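You operate a simulated robot arm through the tools that you are given. There is no shell and no other tool.

You run a simulated robot arm. Do the job below in one go: nothing can be reset, and whatever is moved stays where it is left.

JOB
Vent the pump on the white plate and start it.
Fine: green lever OPEN, vent knob opened and shut again, all before the switch goes on.
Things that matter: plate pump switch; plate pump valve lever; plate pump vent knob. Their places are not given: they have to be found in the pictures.

The check looks at the end state, three seconds after you hand in, the way a careful person would. Anything else that was tipped, shoved, dropped, spilled or broken makes it a failure.

ROBOT AND FRAMES
A 6-joint arm with a three-finger gripper, fixed in place. Base frame: the origin is at the foot of the arm, x ahead of it, y to its left, z up; the work surface is at about z = 90. Units: cm, rad, N and s.
Its first joint turns from -2.897 to 2.897 rad. Payload 4.89 kg.
Tool frame: the origin (TCP) lies between the finger pads and is the grasp point; the fingertips stand 3 cm ahead of it; z points along the fingers, y is the line along which they close. The gripper opens to 16.4 cm. The gripper's body begins 12.5 cm behind the TCP.
Orientation is that of the tool frame in the base frame, as a unit quaternion [x, y, z, w]. With the fingers straight down and closing along the base's y, the tool's x points along the base's -x, its y along +y and its z along -z.

CONTROLS
- The arm moves only by the tool apply_moves. Its argument "plan" is a list of rows, each a list of 7 numbers: the shift along the tool's x, y, z in cm, then the turn, a rotation vector about the tool's x, y, z in degrees, then the opening, from 0 (shut) to 1 (fully open). In form: [[x, y, z, rx, ry, rz, grip], ...]. A call has 1 to 20 rows; each row is the pose to reach, as a shift and turn from the pose commanded when the call began, along the tool's axes at that moment. Rows are played at 5 a second. More than 5 cm and 0.15 rad between two rows, or a gripper value outside its range, and nothing of the call is played. Where a pose cannot be reached the arm comes as near as it can. A force on the tool above 40 N (or 10 N above the force at the start of the call, whichever is more), or a blocked arm, ends the call early, and 0.2 s more pass. The fingers move at their own pace (about 10.8 cm/s each) and stop on an object; they squeeze with about 36 N. The grip force told is the motor's: it shows also when the fingers shut on nothing. Time passes only in rows, and 0.2 s behind the last, so rows that repeat a pose let the fingers close. It gives the time, the measured TCP pose, the force on the tool (base axes), the opening and the grip force at its end, in the units of the frame above (readings bear some noise), with the torque about the TCP (base axes, N m) and any sound that the robot's microphone picked up, and new pictures: "pictures" is both (left out), scene, wrist or none.
- Cameras (640 x 400 px; columns grow to the right, rows downward): "scene" is fixed at [4.42, 49.57, 174.89]; the picture's right is [-0.52, -0.85, 0.00], its down [-0.46, 0.28, -0.84] and it looks along [0.72, -0.44, -0.54] (base axes); focal length 341 px, centre (320, 200). "wrist" rides on the gripper at [7.6, -0.2, -15.2] in the tool frame; the picture's right is [0.02, 1.00, 0.00], its down [-0.88, 0.02, -0.47] and it looks along [-0.47, 0.01, 0.88] (tool axes); focal length 247 px, centre (320, 200).
- lift_body(by): slides the trunk up (or, below 0, down) by that many cm; the arm rides with it, the base frame stays. It gives what a move gives, with no picture.
- locate(camera, pixels): for up to 12 pixels [column, row] of the newest picture of that camera ("zoom" is the newest enlarged one), the place [x, y, z] in the base frame of the surface seen there, good to about 0.2 cm, but the place of the scene camera against the robot may be out by one fixed shift of up to 1.2 cm in any direction. The clock stands still meanwhile.
- zoom(camera, box): a new picture of the part [left, top, right, bottom] of that camera's present view, enlarged. The clock stands still meanwhile.
- sign_off(): hands the job in; it is judged then, once.

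Unless the task says otherwise, let go and move clear before handing in.

The tools are called after "Call:" as a command line: name --pt "numbers of a row" for each row, then --argument value for the rest, lists and objects as JSON in quotes. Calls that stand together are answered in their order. apply_moves: Moves the arm, as the interface text tells. Its arguments: {"type":"object","properties":{"plan":{"type":"array"},"pictures":{"type":"string","enum":["both","scene","wrist","none"]}},"required":["plan"]} The other tools are called the same way: lift_body (by) slides the trunk up or down; locate (camera, pixels) gives the place of the surface under pixels of a picture; zoom (camera, box) takes an enlarged picture of a part of a camera's view; sign_off () hands the job in.

At the start:

```text
time_s: 0.0
position: [62.91, -6.44, 140.46]
orientation: [0.0, 1.0, 0.0, 0.0]
wrist_force: [0.4, -0.9, 0.1]
torque: [-0.01, -0.02, -0.01]
gripper_width: 16.43
gripper_force: 0.0
trunk travel left (down, up): [-17.5, 21.5]
```

scene: 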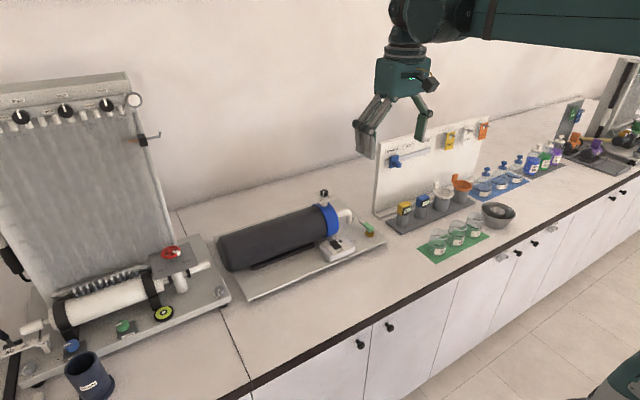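
wrist: 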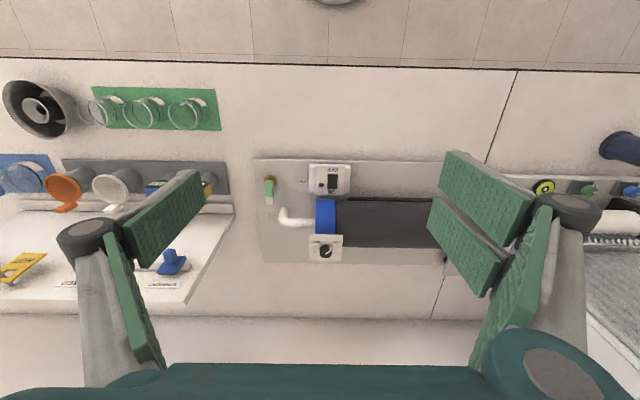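

The pump on the plate appears around scene (320,220), with a green lever at about (372,230), a switch box at (338,250) and a knob at (323,193). I'll zoom in on these.

Call:
zoom --camera "scene" --box '[210, 170, 400, 300]'

Call:
zoom --camera "wrist" --box '[240, 145, 440, 270]'

```text
3.08 times, centred on (305, 235) of scene
```

zoom: 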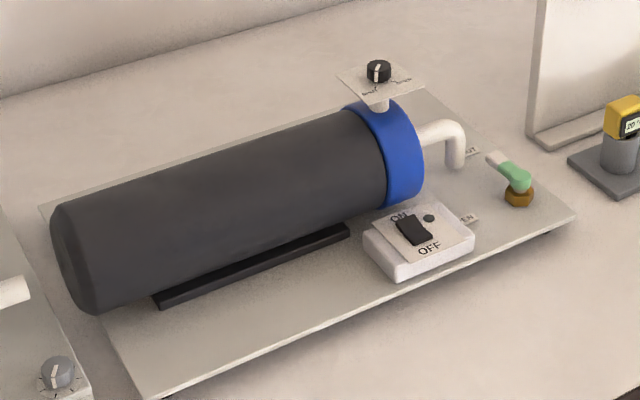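

```text
3.20 times, centred on (340, 208) of wrist
```

zoom: 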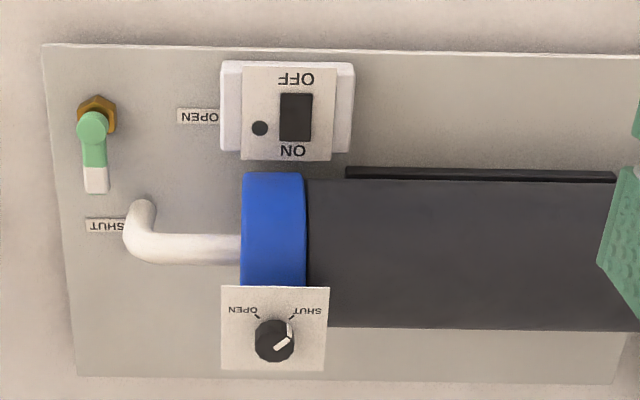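

The wrist view shows the lever lying toward SHUT, with OPEN off to +y. The vent knob pointer is at SHUT and the switch box has ON and OFF marks. I'll get the places of these parts.

Call:
locate --camera "zoom" --pixels '[[97, 100], [93, 125], [95, 150], [96, 183], [200, 117], [107, 225], [275, 340], [292, 317], [257, 316], [230, 295], [325, 365], [287, 343]]'

Call:
locate --camera "wrist" --pixels '[[332, 175], [332, 181], [332, 187], [321, 184], [313, 168], [348, 168], [312, 190], [346, 192], [325, 215], [295, 215], [255, 165], [262, 260]]'

```text
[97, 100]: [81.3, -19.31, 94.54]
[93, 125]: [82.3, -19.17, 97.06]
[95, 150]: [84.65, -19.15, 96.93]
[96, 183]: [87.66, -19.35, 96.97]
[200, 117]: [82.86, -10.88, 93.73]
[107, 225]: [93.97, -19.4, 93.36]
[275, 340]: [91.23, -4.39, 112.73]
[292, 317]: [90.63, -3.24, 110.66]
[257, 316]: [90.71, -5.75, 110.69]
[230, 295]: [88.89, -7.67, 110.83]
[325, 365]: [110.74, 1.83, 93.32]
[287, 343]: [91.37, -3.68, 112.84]
```

```text
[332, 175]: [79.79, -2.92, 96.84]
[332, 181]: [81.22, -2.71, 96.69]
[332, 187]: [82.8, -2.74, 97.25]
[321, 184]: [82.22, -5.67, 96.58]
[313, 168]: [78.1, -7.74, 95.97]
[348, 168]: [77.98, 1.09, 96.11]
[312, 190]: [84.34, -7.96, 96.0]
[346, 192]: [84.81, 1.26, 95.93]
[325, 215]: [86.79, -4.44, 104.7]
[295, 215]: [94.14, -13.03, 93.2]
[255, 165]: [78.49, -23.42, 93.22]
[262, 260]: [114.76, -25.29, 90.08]
```

Plate surface is z≈93.2, the lever pivot is about (82,-19.2) and the knob top is about (91.4,-4.4,112.8). Next I'll check the neighbouring obstacles: the panel, cups, pipe and pump height.

Call:
locate --camera "wrist" --pixels '[[232, 210], [225, 165], [225, 190], [210, 185], [185, 300], [200, 270], [170, 265], [285, 212], [300, 220], [390, 200], [390, 240], [110, 185]]'

Call:
locate --camera "scene" --pixels '[[378, 172], [377, 210], [484, 122], [404, 204], [405, 225], [324, 193], [367, 232], [338, 243], [350, 215], [421, 200], [395, 160], [325, 200]]'

Call:
zoom --camera "scene" --box '[350, 100, 510, 260]'

```text
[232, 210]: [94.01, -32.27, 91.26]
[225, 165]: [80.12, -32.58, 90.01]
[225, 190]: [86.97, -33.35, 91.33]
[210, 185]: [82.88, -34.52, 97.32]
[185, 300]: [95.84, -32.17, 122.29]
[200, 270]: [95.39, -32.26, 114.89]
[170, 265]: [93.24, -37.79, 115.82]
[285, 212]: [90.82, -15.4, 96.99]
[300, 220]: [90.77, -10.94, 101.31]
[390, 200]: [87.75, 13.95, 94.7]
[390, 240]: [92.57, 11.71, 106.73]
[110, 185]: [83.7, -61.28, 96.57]
```

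```text
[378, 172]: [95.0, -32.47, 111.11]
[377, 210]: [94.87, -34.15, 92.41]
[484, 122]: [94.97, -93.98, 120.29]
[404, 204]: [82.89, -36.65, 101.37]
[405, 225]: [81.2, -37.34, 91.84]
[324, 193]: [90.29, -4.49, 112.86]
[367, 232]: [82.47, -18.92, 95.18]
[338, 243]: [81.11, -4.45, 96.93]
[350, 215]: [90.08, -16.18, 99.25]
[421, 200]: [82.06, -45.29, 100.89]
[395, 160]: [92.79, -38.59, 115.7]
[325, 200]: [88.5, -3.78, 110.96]
```

```text
2.50 times, centred on (430, 180) of scene
```

zoom: 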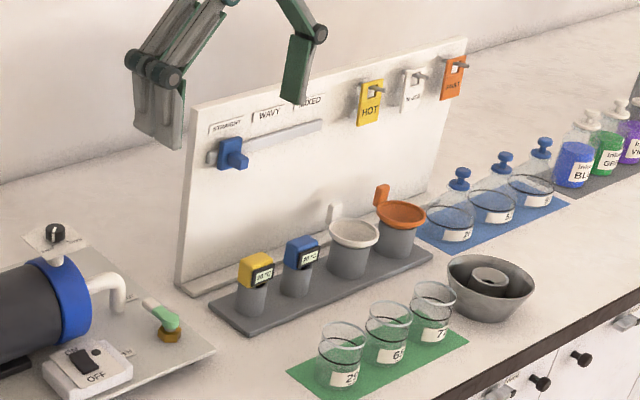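

The panel (x≥93, y<-32) and the thermometer cups (y<-33) are clear of the lever area. I'm moving to a hover above the lever handle with the fingers partly closed.

Call:
apply_moves --pt "-2.3 -1.3 3.0 0 0 0 0.6" --pt "-4.6 -2.6 6.0 0 0 0 0.4" --pt "-6.9 -3.8 9.0 0 0 0 0.26" --pt "-9.2 -5.1 12.0 0 0 0 0.26" --pt "-11.5 -6.4 15.0 0 0 0 0.26" --pt "-13.8 -7.7 18.0 0 0 0 0.26" --pt "-16.1 -9.0 20.5 0 0 0 0.26" --pt "-18.4 -10.2 23.0 0 0 0 0.26" --pt "-20.7 -11.5 25.5 0 0 0 0.26" --pt "-23.1 -12.8 28.0 0 0 0 0.26" --pt "-23.1 -12.8 28.0 0 0 0 0.26"

```text
time_s: 2.4
position: [86.02, -19.44, 112.38]
orientation: [0.0, 1.0, 0.0, 0.0]
wrist_force: [1.6, -0.4, -0.5]
torque: [0.03, 0.1, -0.03]
gripper_width: 4.27
gripper_force: 0.1
trunk travel left (down, up): [-17.5, 21.5]
```

scene: 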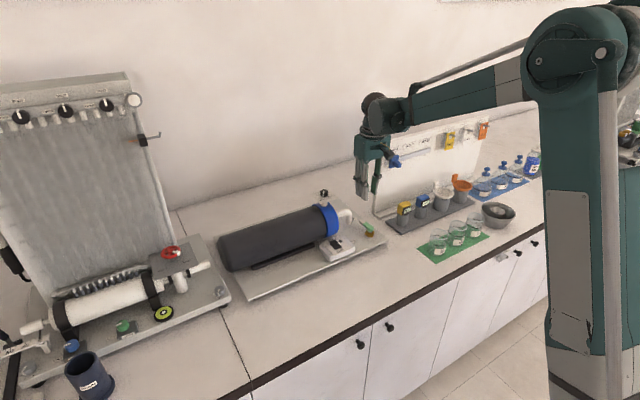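
wrist: 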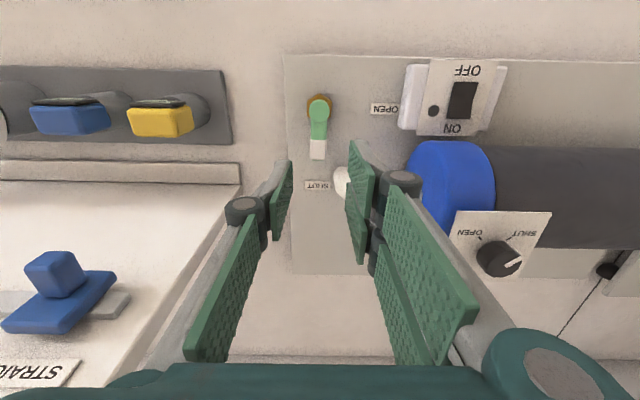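

The lever is seen at wrist (318,100)–(318,155), and the pose is as commanded. I'll locate the lever more finely from this nearer view.

Call:
locate --camera "wrist" --pixels '[[319, 103], [319, 120], [311, 120], [326, 120], [318, 138], [318, 150], [311, 150], [325, 150], [318, 157], [341, 185], [337, 172], [450, 260]]'

Call:
zoom --camera "wrist" --box '[270, 70, 390, 200]'

Call:
zoom --camera "scene" --box '[330, 190, 400, 250]'

```text
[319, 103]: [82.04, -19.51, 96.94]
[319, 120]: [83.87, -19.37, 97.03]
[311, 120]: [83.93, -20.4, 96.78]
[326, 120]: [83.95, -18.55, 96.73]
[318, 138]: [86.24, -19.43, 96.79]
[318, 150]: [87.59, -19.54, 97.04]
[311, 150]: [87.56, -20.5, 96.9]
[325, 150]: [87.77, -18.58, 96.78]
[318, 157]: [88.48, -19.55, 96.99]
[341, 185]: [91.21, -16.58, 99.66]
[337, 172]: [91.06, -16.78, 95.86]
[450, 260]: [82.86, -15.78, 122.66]
```

```text
3.08 times, centred on (330, 135) of wrist
```

zoom: 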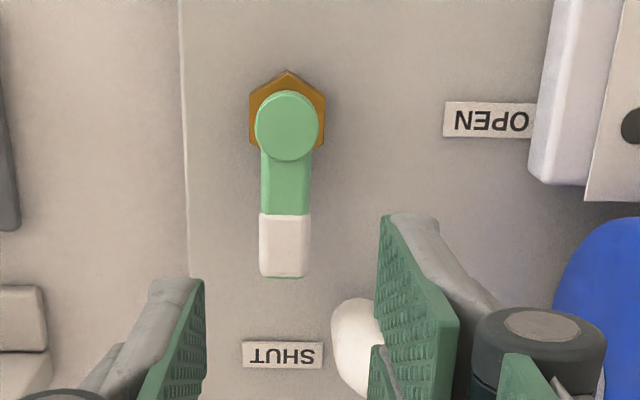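

```text
6.67 times, centred on (365, 220) of scene
```

zoom: 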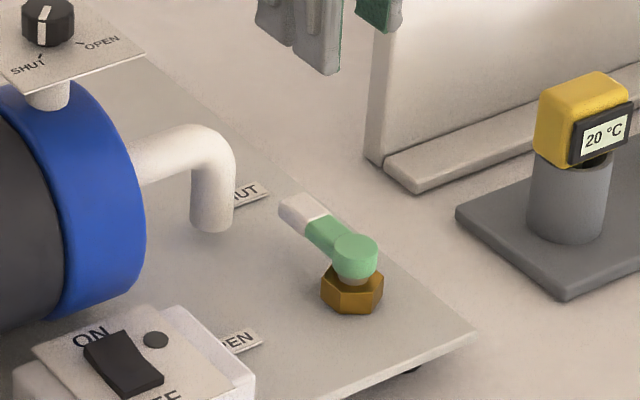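

The lever's pivot is at about (82.0,-19.45), its arm reaches x=88.5, it is 2 cm wide and its top is at z≈97. I'll descend straddling the handle, with fingertips about 1.2 cm above the plate.

Call:
apply_moves --pt "-0.3 -0.2 4 0 0 0 0.26" --pt "-0.3 -0.2 8 0 0 0 0.26" --pt "-0.3 -0.2 11 0 0 0 0.26" --pt "-0.3 -0.2 13.3 0 0 0 0.26" --pt "-0.3 -0.2 14.9 0 0 0 0.26" --pt "-0.3 -0.2 14.9 0 0 0 0.26"

```text
time_s: 3.8
position: [86.24, -19.36, 97.47]
orientation: [0.0, 1.0, 0.001, 0.0]
wrist_force: [-1.1, 0.1, -0.9]
torque: [-0.01, 0.04, 0.02]
gripper_width: 4.27
gripper_force: 0.0
trunk travel left (down, up): [-17.5, 21.5]
```

scene: 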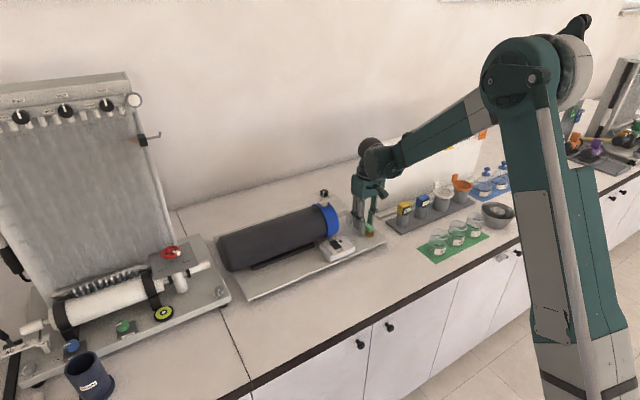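
wrist: 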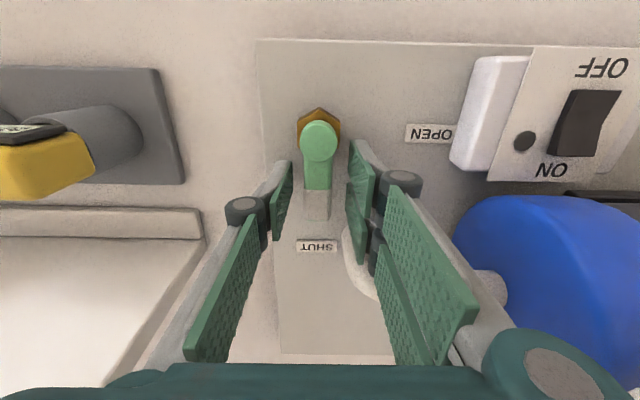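

The fingers straddle the lever handle around wrist (318,200). I'll narrow the gap and swing about the pivot toward OPEN (+y), the first half of the way.

Call:
apply_moves --pt "0 0 0 0 0 0 0.165" --pt "0 0 0 0 0 0 0.165" --pt "0.042 0.598 0 0 0 -8 0.165" --pt "0.167 1.185 0 0 0 -16 0.165" --pt "0.372 1.749 0 0 0 -24 0.165" --pt "0.653 2.279 0 0 0 -32 0.165" --pt "1.006 2.764 0 0 0 -40 0.165" --pt "1.423 3.196 0 0 0 -48 0.165"

```text
time_s: 5.6
position: [85.03, -16.19, 97.57]
orientation: [-0.407, 0.913, 0.0, 0.0]
wrist_force: [0.1, -2.8, 0.0]
torque: [0.01, 0.0, 0.04]
gripper_width: 2.78
gripper_force: 0.7
trunk travel left (down, up): [-17.5, 21.5]
```

scene: 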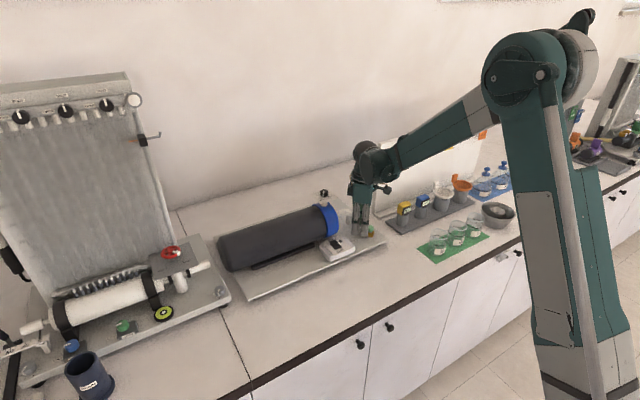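
wrist: 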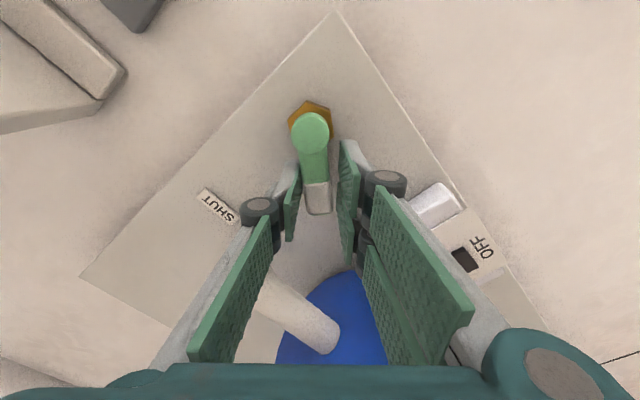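

The lever is following, now at about 48° with the handle still between the fingers and low force. I'll continue the swing to just past 90°.

Call:
apply_moves --pt "0.042 0.598 0 0 0 -8 0.165" --pt "0.167 1.185 0 0 0 -16 0.165" --pt "0.372 1.749 0 0 0 -24 0.165" --pt "0.653 2.279 0 0 0 -32 0.165" --pt "1.006 2.764 0 0 0 -40 0.165" --pt "1.313 3.093 0 0 0 -46 0.165" --pt "1.313 3.093 0 0 0 -46 0.165"

```text
time_s: 7.2
position: [81.85, -15.23, 97.46]
orientation: [0.732, -0.682, 0.0, -0.001]
wrist_force: [36.7, -13.9, 5.4]
torque: [-0.15, -0.84, -0.84]
gripper_width: 4.15
gripper_force: 18.2
trunk travel left (down, up): [-17.5, 21.5]
```

scene: 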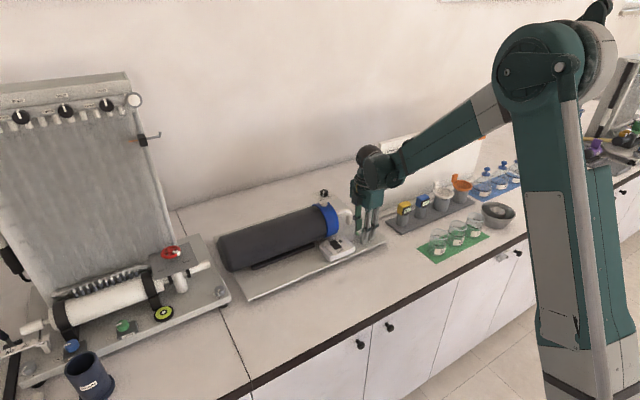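
wrist: 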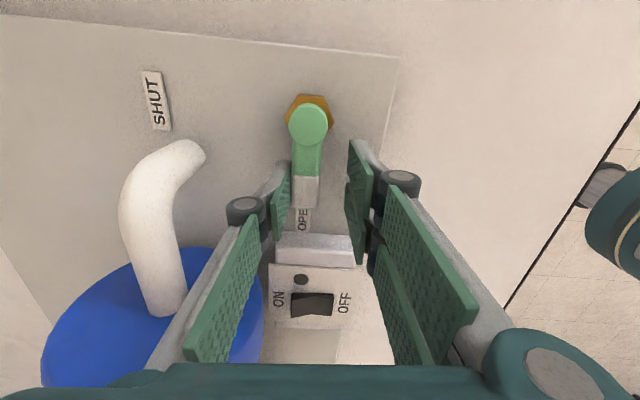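

Lever is at its stop pointing to the OPEN label (wrist (306,205)→(303,215)), with about 37 N of side force. I'll back off a little, open the fingers and look at the force before lifting.

Call:
apply_moves --pt "0 -0.3 0 0 0 2 0.28" --pt "0 -0.6 0 0 0 4 0.3" --pt "0 -0.6 0 0 0 4 0.3" --pictures "wrist"

```text
time_s: 8.0
position: [82.33, -15.03, 97.53]
orientation: [0.707, -0.707, 0.0, 0.0]
wrist_force: [0.4, 0.5, 1.1]
torque: [-0.05, 0.06, -0.04]
gripper_width: 4.93
gripper_force: 0.0
trunk travel left (down, up): [-17.5, 21.5]
```

wrist: 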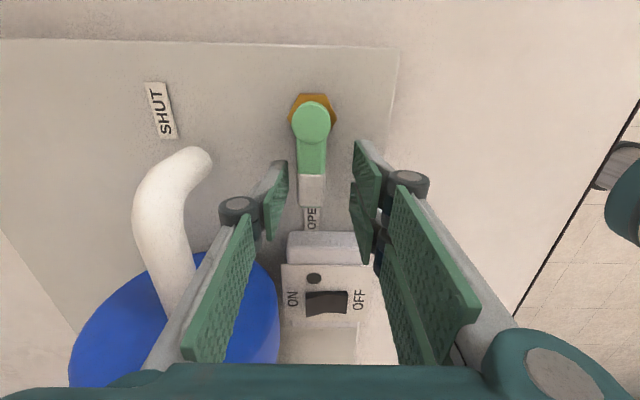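

The lever has stayed at OPEN and the force is gone. I'll lift straight up clear of the pump, then move over the vent knob while turning the gripper back to its first heading.

Call:
apply_moves --pt "0 0 -4 0 0 0 0.3" --pt "0 0 -9 0 0 0 0.3" --pt "0 0 -14 0 0 0 0.3" --pt "0 0 -19 0 0 0 0.3" --pt "0 0 -24.5 0 0 0 0.3" --pictures "none"

```text
refused: row 5 steps farther than a row can; nothing moved
```

The last step was 5.5 cm and the call was refused, so nothing moved. I'll repeat it with smaller steps and include the move over the knob.

Call:
apply_moves --pt "0 0 -4 0 0 0 0.3" --pt "0 0 -8.5 0 0 0 0.3" --pt "0 0 -13 0 0 0 0.3" --pt "0 0 -17.5 0 0 0 0.3" --pt "0 0 -21.5 0 0 0 0.3" --pt "0 0 -25 0 0 0 0.3" --pt "-0.96 -0.83 -25 0 0 8.2 0.3" --pt "-1.93 -1.65 -25 0 0 16.4 0.3" --pt "-2.89 -2.48 -25 0 0 24.6 0.3" --pt "-3.85 -3.31 -25 0 0 32.8 0.3" --pt "-4.82 -4.14 -25 0 0 41 0.3" --pt "-5.78 -4.96 -25 0 0 49.2 0.3" --pt "-6.75 -5.79 -25 0 0 57.4 0.3" --pt "-7.71 -6.62 -25 0 0 65.6 0.3" --pt "-8.67 -7.45 -25 0 0 73.8 0.3" --pt "-9.64 -8.27 -25 0 0 82 0.3" --pt "-10.6 -9.1 -25 0 0 90 0.3" --pt "-10.6 -9.1 -25 0 0 90 0.3"

```text
time_s: 11.8
position: [91.5, -4.6, 122.53]
orientation: [0.001, 1.0, 0.0, 0.001]
wrist_force: [-0.4, 0.3, 0.0]
torque: [0.03, 0.0, 0.03]
gripper_width: 4.94
gripper_force: 0.1
trunk travel left (down, up): [-17.5, 21.5]
```

scene: 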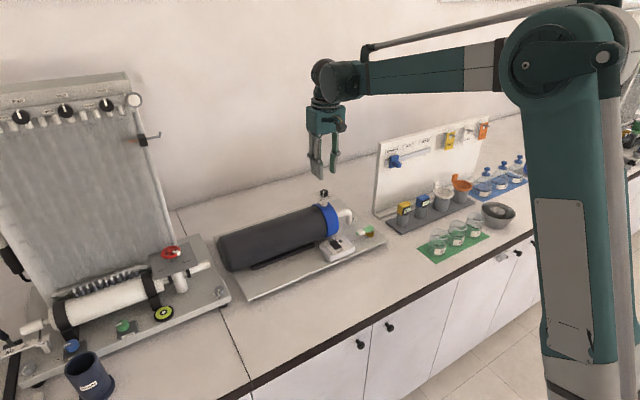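
wrist: 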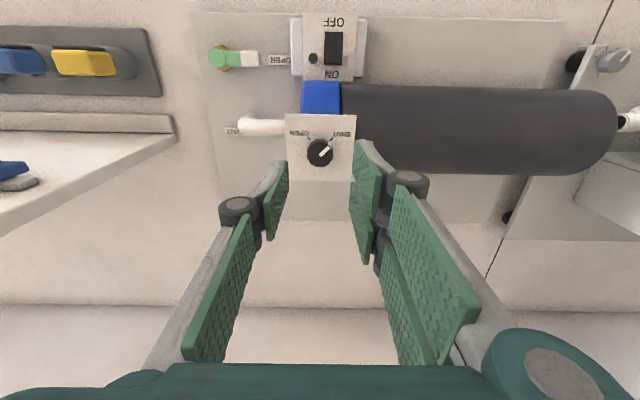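

The lever now lies along the OPEN label at wrist (235,58). The knob is below the gripper at (320,152), so I'll zoom in and locate it.

Call:
zoom --camera "wrist" --box '[280, 105, 360, 185]'

Call:
locate --camera "wrist" --pixels '[[320, 151], [310, 152], [330, 152], [320, 142], [320, 160], [326, 149], [333, 138], [305, 138], [290, 118], [354, 118], [288, 178], [350, 180]]'

Call:
zoom --camera "scene" --box '[300, 180, 350, 220]'

```text
5.00 times, centred on (320, 145) of wrist
```

zoom: 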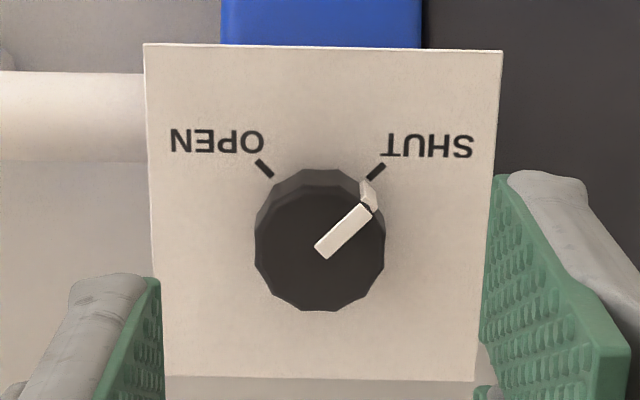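

```text
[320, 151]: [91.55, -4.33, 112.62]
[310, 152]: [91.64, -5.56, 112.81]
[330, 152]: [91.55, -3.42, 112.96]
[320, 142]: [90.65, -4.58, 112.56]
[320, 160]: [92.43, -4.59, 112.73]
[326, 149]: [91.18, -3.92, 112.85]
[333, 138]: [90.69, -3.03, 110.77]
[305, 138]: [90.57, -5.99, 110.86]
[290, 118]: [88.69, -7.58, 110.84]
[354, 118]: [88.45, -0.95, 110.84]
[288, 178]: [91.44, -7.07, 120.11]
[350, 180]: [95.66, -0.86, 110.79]
```

```text
10.00 times, centred on (325, 200) of scene
```

zoom: 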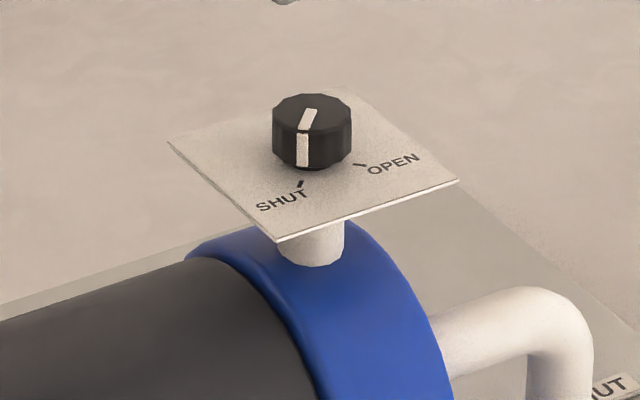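

Knob centre is about (92.0,-4.4), its diameter about 2.6 cm and its height z 110.8–112.8. SHUT and OPEN are 90° apart, counter-clockwise from above. I'll descend around it with the tips about 0.7 cm above its label plate.

Call:
apply_moves --pt "-0.5 0.15 2 0 0 0 0.3" --pt "-0.5 0.15 4.5 0 0 0 0.3" --pt "-0.5 0.15 6.5 0 0 0 0.3" --pt "-0.5 0.15 8.0 0 0 0 0.3" --pt "-0.5 0.15 8.0 0 0 0 0.3"

```text
time_s: 13.0
position: [91.99, -4.33, 114.55]
orientation: [0.0, 1.0, 0.0, 0.0]
wrist_force: [1.0, -0.2, -0.2]
torque: [-0.03, 0.0, -0.03]
gripper_width: 4.92
gripper_force: 0.1
trunk travel left (down, up): [-17.5, 21.5]
```

scene: 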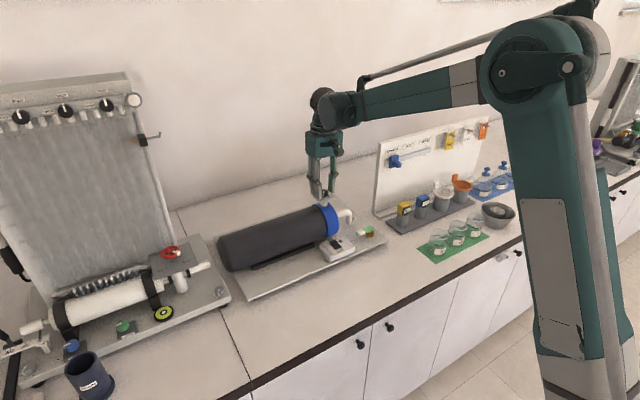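
wrist: 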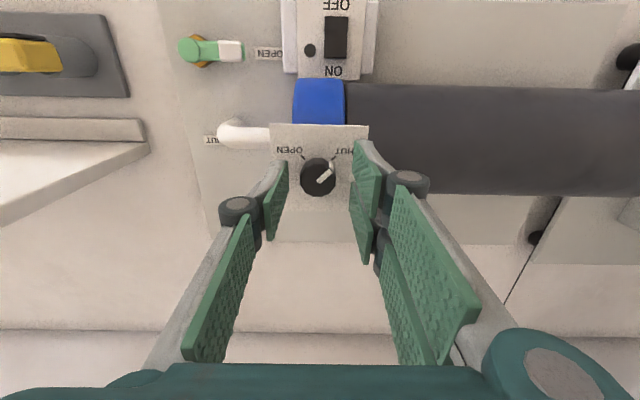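

The knob (wrist (318,177)) sits centred between the fingers with clearance. I'll close on it without turning.

Call:
apply_moves --pt "0 0 0 0 0 0 0.2" --pt "0 0 0 0 0 0 0.15" --pt "0 0 0 0 0 0 0.1" --pt "0 0 0 0 0 0 0.1"

Call:
zoom --camera "wrist" --box '[270, 120, 370, 220]'

```text
time_s: 14.0
position: [91.99, -4.51, 114.55]
orientation: [0.0, 1.0, 0.001, 0.0]
wrist_force: [-1.3, -22.0, -4.7]
torque: [-0.79, -0.03, 0.04]
gripper_width: 2.64
gripper_force: 44.7
trunk travel left (down, up): [-17.5, 21.5]
```

scene: 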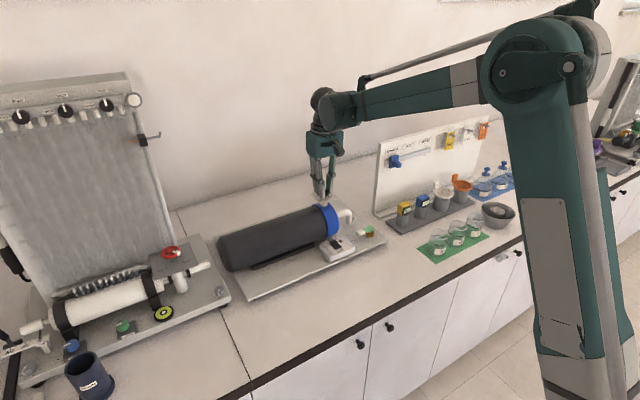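
wrist: 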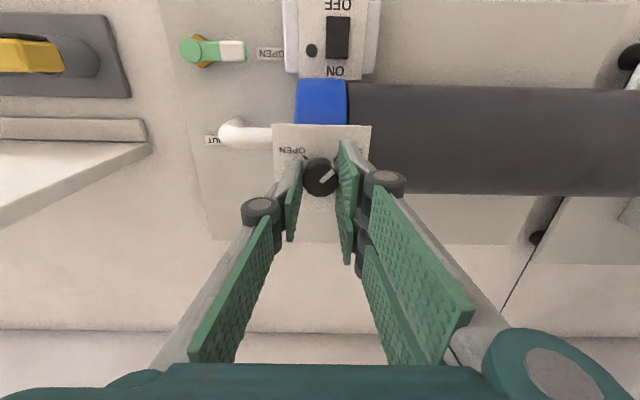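

```text
4.00 times, centred on (320, 170) of wrist
```

zoom: 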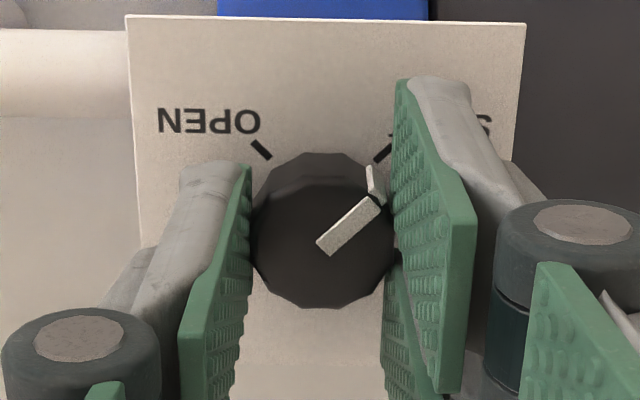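

Gripped the knob (width 2.64), with −22 N of side force showing its centre at y≈−4.5. I'll shift the command −0.2 cm in y and start turning counter-clockwise (toward OPEN).

Call:
apply_moves --pt "0 -0.2 0 0 0 0 0.1" --pt "0 -0.2 0 0 0 -8 0.1" --pt "0 -0.2 0 0 0 -16 0.1" --pt "0 -0.2 0 0 0 -24 0.1" --pt "0 -0.2 0 0 0 -32 0.1" --pt "0 -0.2 0 0 0 -40 0.1"

Call:
zoom --camera "wrist" --box '[270, 120, 370, 220]'

```text
time_s: 15.4
position: [92.0, -4.53, 114.6]
orientation: [-0.342, 0.94, 0.0, 0.002]
wrist_force: [24.8, -5.6, 16.6]
torque: [0.23, -1.1, 0.03]
gripper_width: 2.67
gripper_force: 44.7
trunk travel left (down, up): [-17.5, 21.5]
```

scene: 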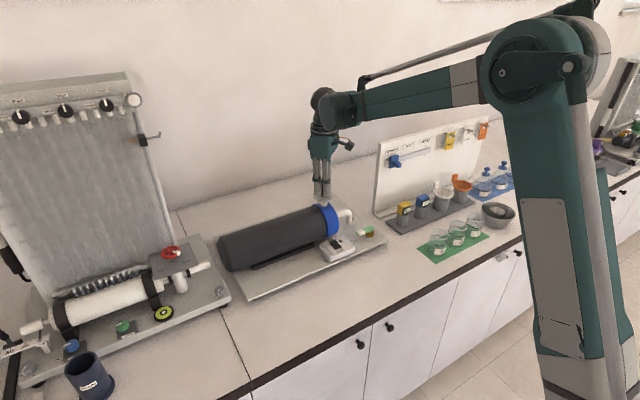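
wrist: 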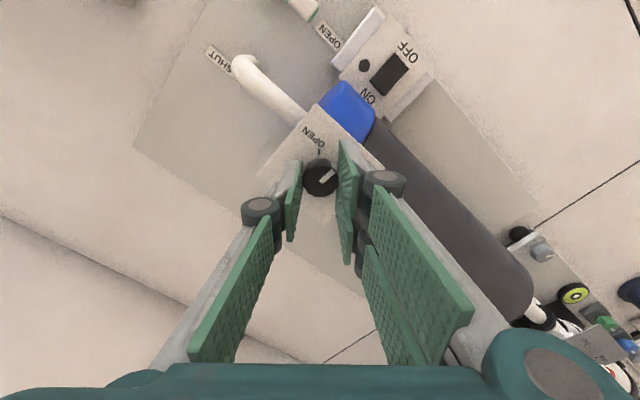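

```text
4.00 times, centred on (320, 170) of wrist
```

zoom: 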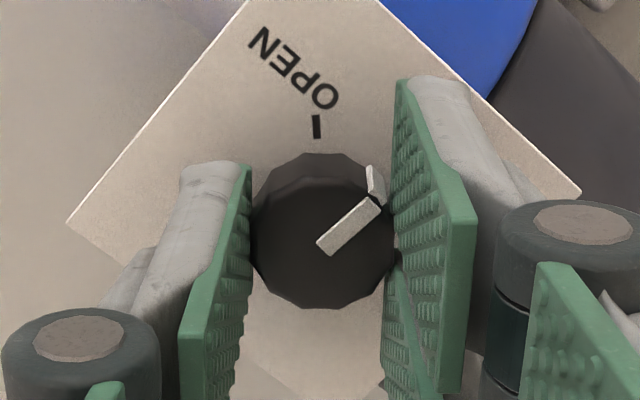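

The knob turns with the fingers without slipping: at 40° the pointer is about 50° from the OPEN tick. I'll relax the x/z force with a small shift and turn the remaining 50°.

Call:
apply_moves --pt "-0.19 -0.16 -0.1 0 0 0 0.1" --pt "-0.19 -0.16 -0.1 0 0 -8 0.1" --pt "-0.19 -0.16 -0.1 0 0 -16 0.1" --pt "-0.19 -0.16 -0.1 0 0 -24 0.1" --pt "-0.19 -0.16 -0.1 0 0 -32 0.1" --pt "-0.19 -0.16 -0.1 0 0 -40 0.1" --pt "-0.19 -0.16 -0.1 0 0 -48 0.1" --pt "-0.19 -0.16 -0.1 0 0 -51 0.1" --pt "-0.19 -0.16 -0.1 0 0 -51 0.1"

Call:
zoom --camera "wrist" --box '[270, 120, 370, 220]'

```text
time_s: 16.4
position: [92.04, -4.45, 114.56]
orientation: [-0.516, 0.857, 0.001, -0.002]
wrist_force: [-4.9, 0.4, -13.0]
torque: [0.3, -0.04, -0.01]
gripper_width: 2.65
gripper_force: 45.0
trunk travel left (down, up): [-17.5, 21.5]
stopped in row 4: the force on the tool passed its limit at 44 N (the readings are from after the stop); the commanded pose is now the measured one
```

scene: 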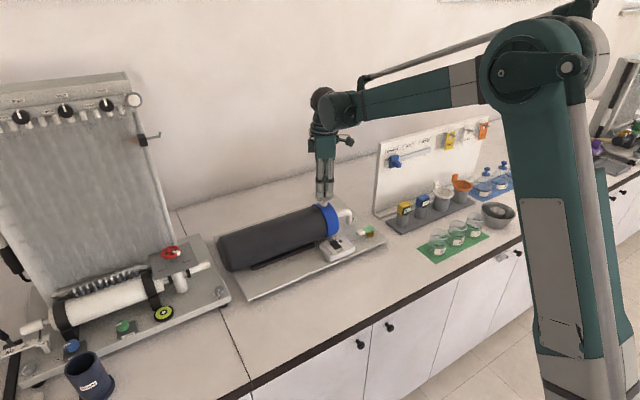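
wrist: 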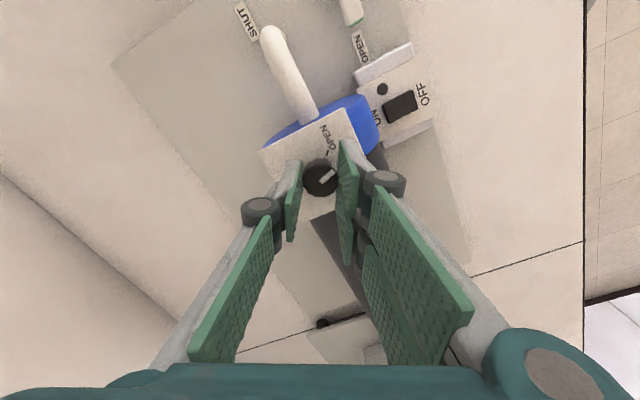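

```text
4.00 times, centred on (320, 170) of wrist
```

zoom: 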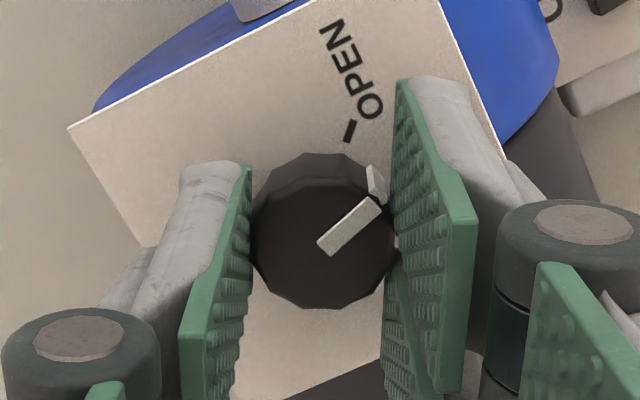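

The call stopped on a 44 N force at about 62°, but the command is reset and the forces are now low; the knob still tracks. I'll turn the remaining ~28° in smaller steps.

Call:
apply_moves --pt "0 0 0 0 0 -3 0.1" --pt "0 0 0 0 0 -6 0.1" --pt "0 0 0 0 0 -9 0.1" --pt "0 0 0 0 0 -12 0.1" --pt "0 0 0 0 0 -15 0.1" --pictures "none"

```text
time_s: 17.6
position: [92.1, -4.56, 114.64]
orientation: [-0.624, 0.781, 0.001, -0.002]
wrist_force: [-9.8, 5.2, -17.4]
torque: [-0.43, 0.3, -0.01]
gripper_width: 2.65
gripper_force: 44.8
trunk travel left (down, up): [-17.5, 21.5]
```

Now at about 77° with moderate forces. I'll turn another 14°.

Call:
apply_moves --pt "0 0 0 0 0 -3 0.1" --pt "0 0 0 0 0 -6 0.1" --pt "0 0 0 0 0 -9 0.1" --pt "0 0 0 0 0 -12 0.1" --pt "0 0 0 0 0 -14 0.1"

Call:
zoom --camera "wrist" --box '[270, 120, 370, 220]'

```text
time_s: 18.8
position: [92.1, -4.47, 114.68]
orientation: [0.714, -0.7, -0.001, 0.002]
wrist_force: [-15.0, 5.3, -23.2]
torque: [0.17, 0.36, -0.39]
gripper_width: 2.69
gripper_force: 45.2
trunk travel left (down, up): [-17.5, 21.5]
```

scene: 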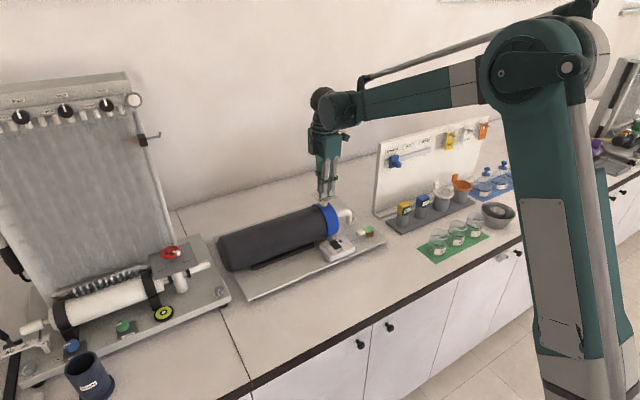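
wrist: 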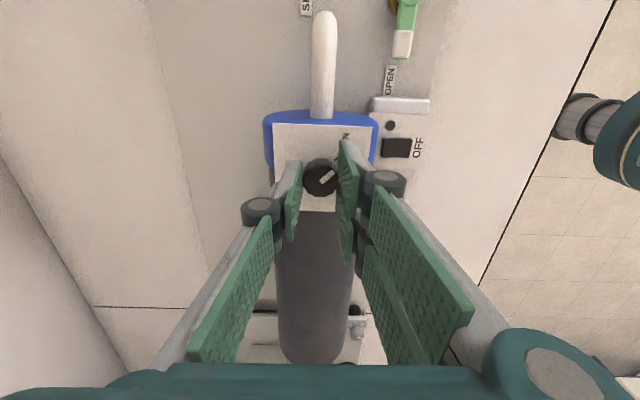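

```text
4.00 times, centred on (320, 170) of wrist
```

zoom: 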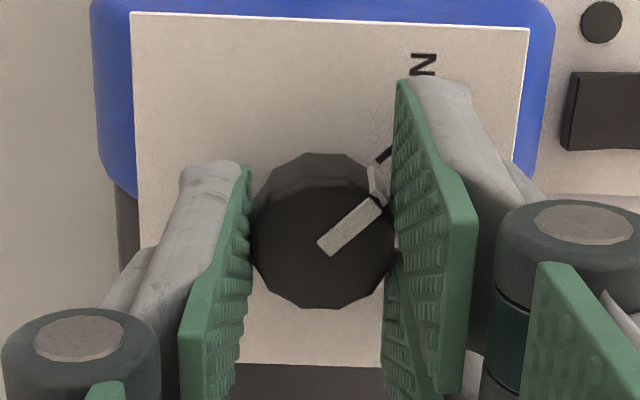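

The pointer now lines up with the OPEN tick (zoom (380,155)) and a small stop torque shows. I'll hold here a second or so to vent, easing the vertical pull.

Call:
apply_moves --pt "0 0 0.1 0 0 0 0.1" --pt "0 0 0.1 0 0 0 0.1" --pt "0 0 0.1 0 0 0 0.1" --pt "0 0 0.1 0 0 0 0.1" --pt "0 0 0.1 0 0 0 0.1" --pt "0 0 0.1 0 0 0 0.1" --pt "0 0 0.1 0 0 0 0.1" --pt "0 0 0.1 0 0 0 0.1" --pictures "none"

```text
time_s: 20.6
position: [92.08, -4.36, 114.59]
orientation: [0.714, -0.7, 0.0, 0.001]
wrist_force: [19.9, 5.2, 30.7]
torque: [0.16, -0.51, -0.02]
gripper_width: 2.63
gripper_force: 45.2
trunk travel left (down, up): [-17.5, 21.5]
```

No sound was reported, and the knob is still at OPEN with about 30 N upward force. I'll correct slightly and turn back clockwise toward SHUT.

Call:
apply_moves --pt "0 -0.04 -0.06 0 0 0 0.1" --pt "0 -0.04 -0.06 0 0 4 0.1" --pt "0 -0.04 -0.06 0 0 8 0.1" --pt "0 -0.04 -0.06 0 0 12 0.1" --pt "0 -0.04 -0.06 0 0 16 0.1" --pt "0 -0.04 -0.06 0 0 20 0.1" --pt "0 -0.04 -0.06 0 0 24 0.1" --pt "0 -0.04 -0.06 0 0 28 0.1" --pt "0 -0.04 -0.06 0 0 32 0.1" --pictures "wrist"

```text
time_s: 22.6
position: [92.06, -4.52, 114.7]
orientation: [-0.492, 0.87, 0.001, -0.002]
wrist_force: [-4.5, 0.1, 3.2]
torque: [0.09, -0.01, 0.01]
gripper_width: 2.65
gripper_force: 44.9
trunk travel left (down, up): [-17.5, 21.5]
```

wrist: 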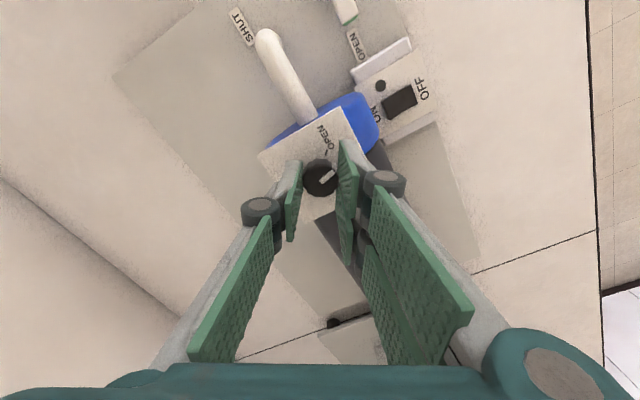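

The knob is turning back (about 59° now) with low forces. I'll continue the turn toward SHUT.

Call:
apply_moves --pt "0 0 0 0 0 4 0.1" --pt "0 0 0 0 0 8 0.1" --pt "0 0 0 0 0 12 0.1" --pt "0 0 0 0 0 16 0.1" --pt "0 0 0 0 0 20 0.1" --pt "0 0 0 0 0 24 0.1" --pt "0 0 0 0 0 28 0.1" --pt "0 0 0 0 0 32 0.1" --pictures "wrist"

```text
time_s: 24.4
position: [92.1, -4.51, 114.53]
orientation: [-0.233, 0.972, 0.001, -0.001]
wrist_force: [-17.4, 1.0, -7.6]
torque: [-0.22, 0.85, -0.02]
gripper_width: 2.63
gripper_force: 44.8
trunk travel left (down, up): [-17.5, 21.5]
```

wrist: 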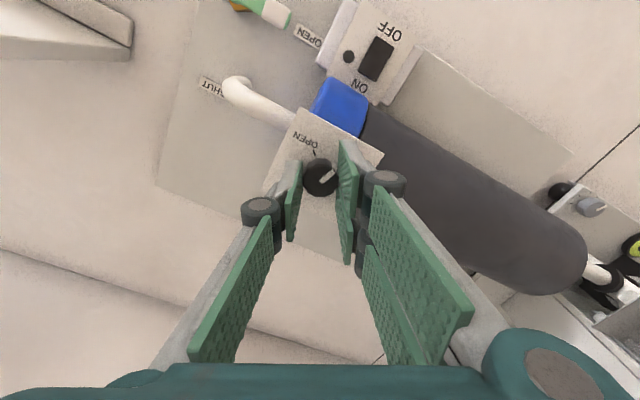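

Now about 27° from SHUT. I'll continue with a small x relief, going to about a degree past the start angle.

Call:
apply_moves --pt "0.05 0.02 0 0 0 4 0.1" --pt "0.05 0.02 0 0 0 8 0.1" --pt "0.05 0.02 0 0 0 12 0.1" --pt "0.05 0.02 0 0 0 16 0.1" --pt "0.05 0.02 0 0 0 20 0.1" --pt "0.05 0.02 0 0 0 24 0.1" --pt "0.05 0.02 0 0 0 28 0.1"

Call:
zoom --camera "wrist" --box '[270, 120, 370, 220]'

```text
time_s: 26.0
position: [92.1, -4.47, 114.57]
orientation: [0.009, 1.0, 0.0, -0.002]
wrist_force: [-14.8, -3.5, -13.8]
torque: [-0.13, 0.46, 0.46]
gripper_width: 2.67
gripper_force: 45.1
trunk travel left (down, up): [-17.5, 21.5]
```

scene: 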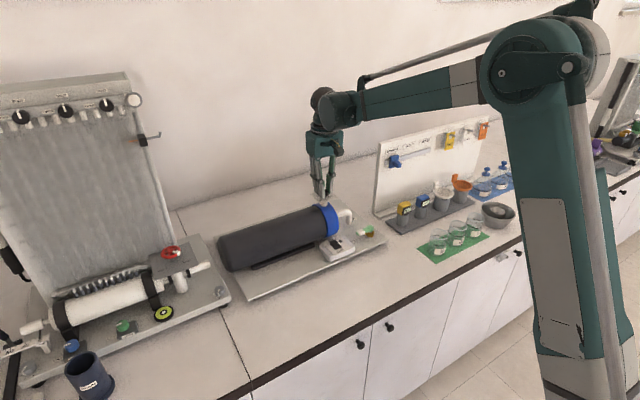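
wrist: 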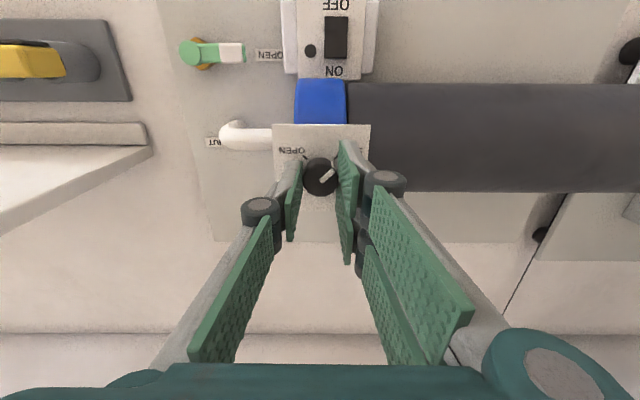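

```text
4.00 times, centred on (320, 170) of wrist
```

zoom: 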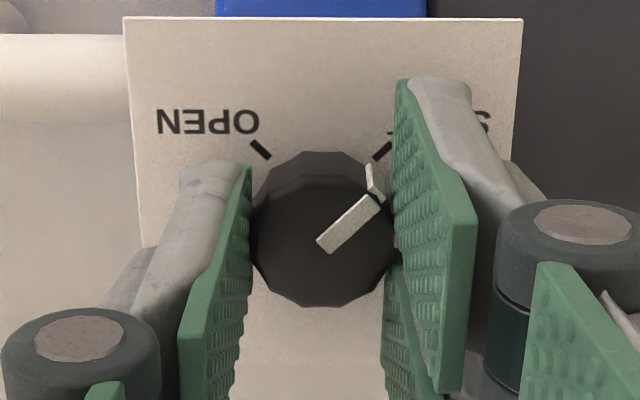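

The pointer is back on the SHUT tick with stop torque 0.46 N·m. I'll open the fingers and rise clear.

Call:
apply_moves --pt "0 0 0 0 0 0 0.2" --pt "0 0 0 0 0 0 0.3" --pt "0 0 0 0 0 0 0.3" --pt "0 0 -2 0 0 0 0.3" --pt "0 0 -5 0 0 0 0.3" --pt "0 0 -8 0 0 0 0.3"

Call:
zoom --camera "wrist" --box '[280, 105, 360, 185]'

```text
time_s: 27.4
position: [91.94, -4.49, 122.53]
orientation: [0.008, 1.0, 0.0, 0.0]
wrist_force: [0.7, -0.4, -1.2]
torque: [0.0, 0.09, -0.01]
gripper_width: 4.91
gripper_force: 0.1
trunk travel left (down, up): [-17.5, 21.5]
```

scene: 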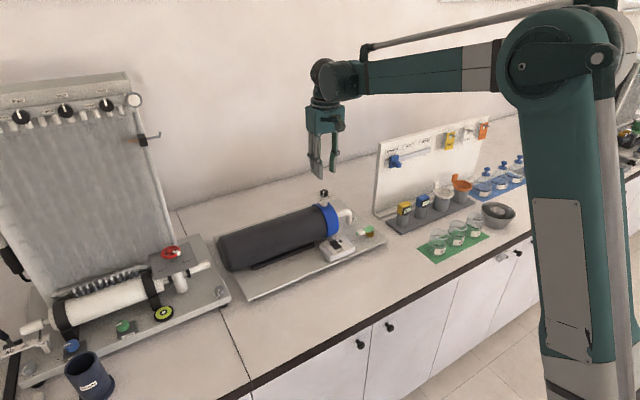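
wrist: 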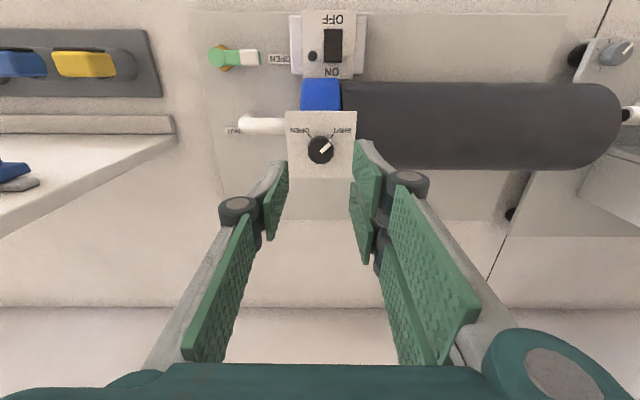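

```text
5.00 times, centred on (320, 145) of wrist
```

zoom: 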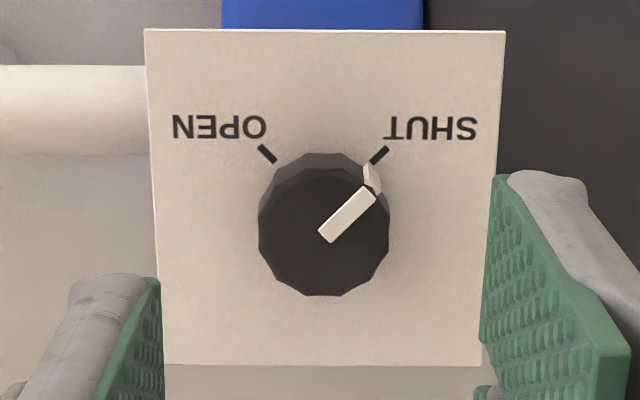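

The knob reads SHUT and the lever OPEN, both fingers clear. I'll move back over the switch, fingers shut, at a hover height for a close look.

Call:
apply_moves --pt "3 0.6 0 0 0 -0.5 0.2" --pt "6 1.2 0 0 0 -1 0.1" --pt "9.2 1.8 0 0 0 -1 0.0" --pt "9.2 1.8 4 0 0 -1 0.0" --pt "9.2 1.8 8 0 0 -1 0.0" --pt "9.2 1.8 11 0 0 -1 0.0" --pt "9.2 1.8 11 0 0 -1 0.0"

Call:
zoom --camera "wrist" --box '[260, 80, 400, 220]'

```text
time_s: 29.0
position: [82.88, -2.55, 111.56]
orientation: [-0.001, 1.0, 0.0, -0.001]
wrist_force: [0.6, 0.2, 0.0]
torque: [0.01, 0.09, 0.03]
gripper_width: 0.0
gripper_force: 35.7
trunk travel left (down, up): [-17.5, 21.5]
```

scene: 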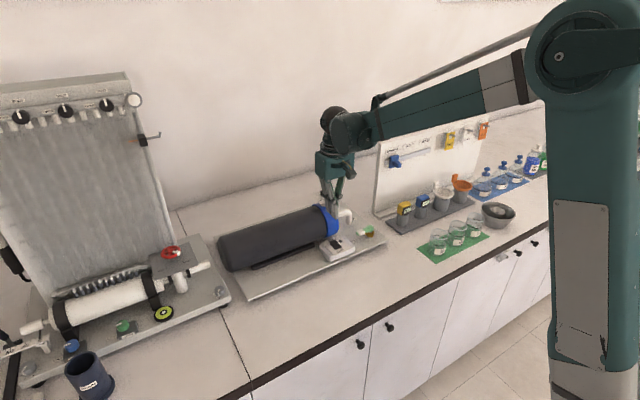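
wrist: 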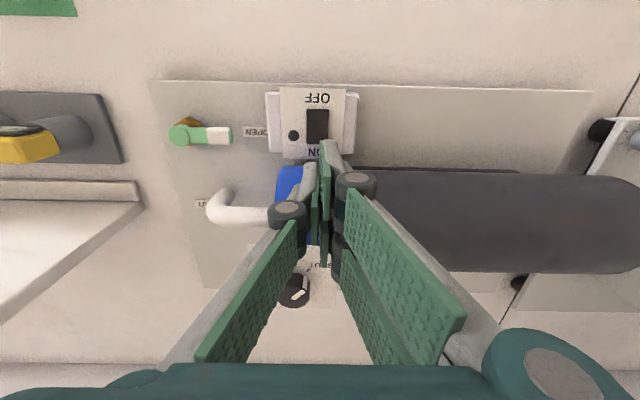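

```text
2.86 times, centred on (330, 150) of wrist
```

zoom: 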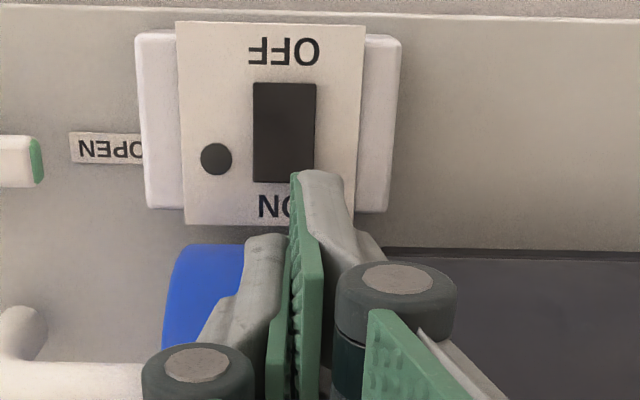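

The fingers are shut above the switch; the rocker is visible at zoom (285,130) with OFF up-picture and ON down-picture. I'll locate its edges and the nearby blue ring.

Call:
locate --camera "zoom" --pixels '[[285, 90], [285, 110], [285, 130], [285, 150], [285, 170], [260, 130], [308, 130], [285, 78], [275, 188], [215, 245], [215, 260], [345, 215]]'

Call:
zoom --camera "scene" --box '[300, 170, 380, 270]'

```text
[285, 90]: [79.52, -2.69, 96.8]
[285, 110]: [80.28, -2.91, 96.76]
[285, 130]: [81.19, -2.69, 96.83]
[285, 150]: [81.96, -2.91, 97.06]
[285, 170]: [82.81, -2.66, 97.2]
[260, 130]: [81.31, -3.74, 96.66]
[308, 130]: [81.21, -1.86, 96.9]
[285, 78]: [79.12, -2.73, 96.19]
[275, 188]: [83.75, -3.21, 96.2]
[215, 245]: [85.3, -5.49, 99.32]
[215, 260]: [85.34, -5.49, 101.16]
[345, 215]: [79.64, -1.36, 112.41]
```

```text
4.00 times, centred on (340, 220) of scene
```

zoom: 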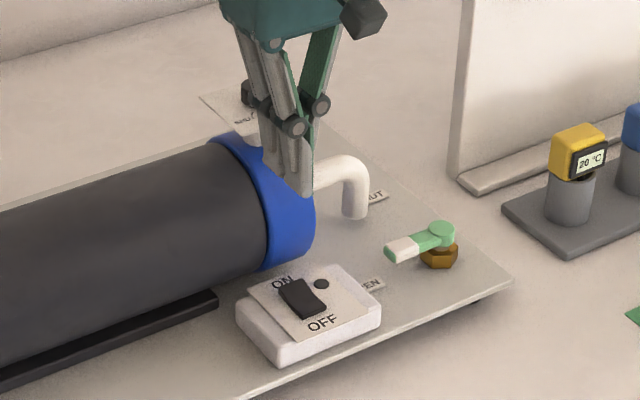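

The blue ring's nearest edge is x≈85.3, so finger clearance in x matters. I'll measure the fingers' own extent from both pictures.

Call:
locate --camera "wrist" --pixels '[[324, 145], [327, 150], [323, 190], [335, 155], [345, 170], [357, 181], [357, 195], [289, 208], [320, 180], [324, 230], [305, 185], [440, 315]]'

Call:
locate --camera "zoom" --pixels '[[300, 185], [290, 185], [310, 190], [265, 160], [293, 127], [320, 103], [255, 95], [300, 160], [275, 45], [310, 120], [282, 180], [330, 60]]'

```text
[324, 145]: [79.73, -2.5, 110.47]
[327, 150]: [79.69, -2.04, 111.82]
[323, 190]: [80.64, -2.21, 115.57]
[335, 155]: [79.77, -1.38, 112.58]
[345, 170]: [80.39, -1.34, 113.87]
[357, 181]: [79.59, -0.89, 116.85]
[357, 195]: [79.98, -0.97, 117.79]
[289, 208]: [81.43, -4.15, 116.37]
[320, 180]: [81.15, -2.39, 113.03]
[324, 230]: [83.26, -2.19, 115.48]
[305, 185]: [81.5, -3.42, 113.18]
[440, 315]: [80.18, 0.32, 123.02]
```

```text
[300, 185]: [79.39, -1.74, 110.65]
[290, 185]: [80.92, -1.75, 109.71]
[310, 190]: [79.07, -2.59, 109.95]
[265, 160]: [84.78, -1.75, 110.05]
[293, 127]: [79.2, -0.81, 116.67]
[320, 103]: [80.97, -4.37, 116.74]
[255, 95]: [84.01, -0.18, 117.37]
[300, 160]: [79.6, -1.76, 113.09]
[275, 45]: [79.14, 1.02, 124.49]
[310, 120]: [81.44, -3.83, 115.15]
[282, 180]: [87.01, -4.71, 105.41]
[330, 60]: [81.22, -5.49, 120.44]
```

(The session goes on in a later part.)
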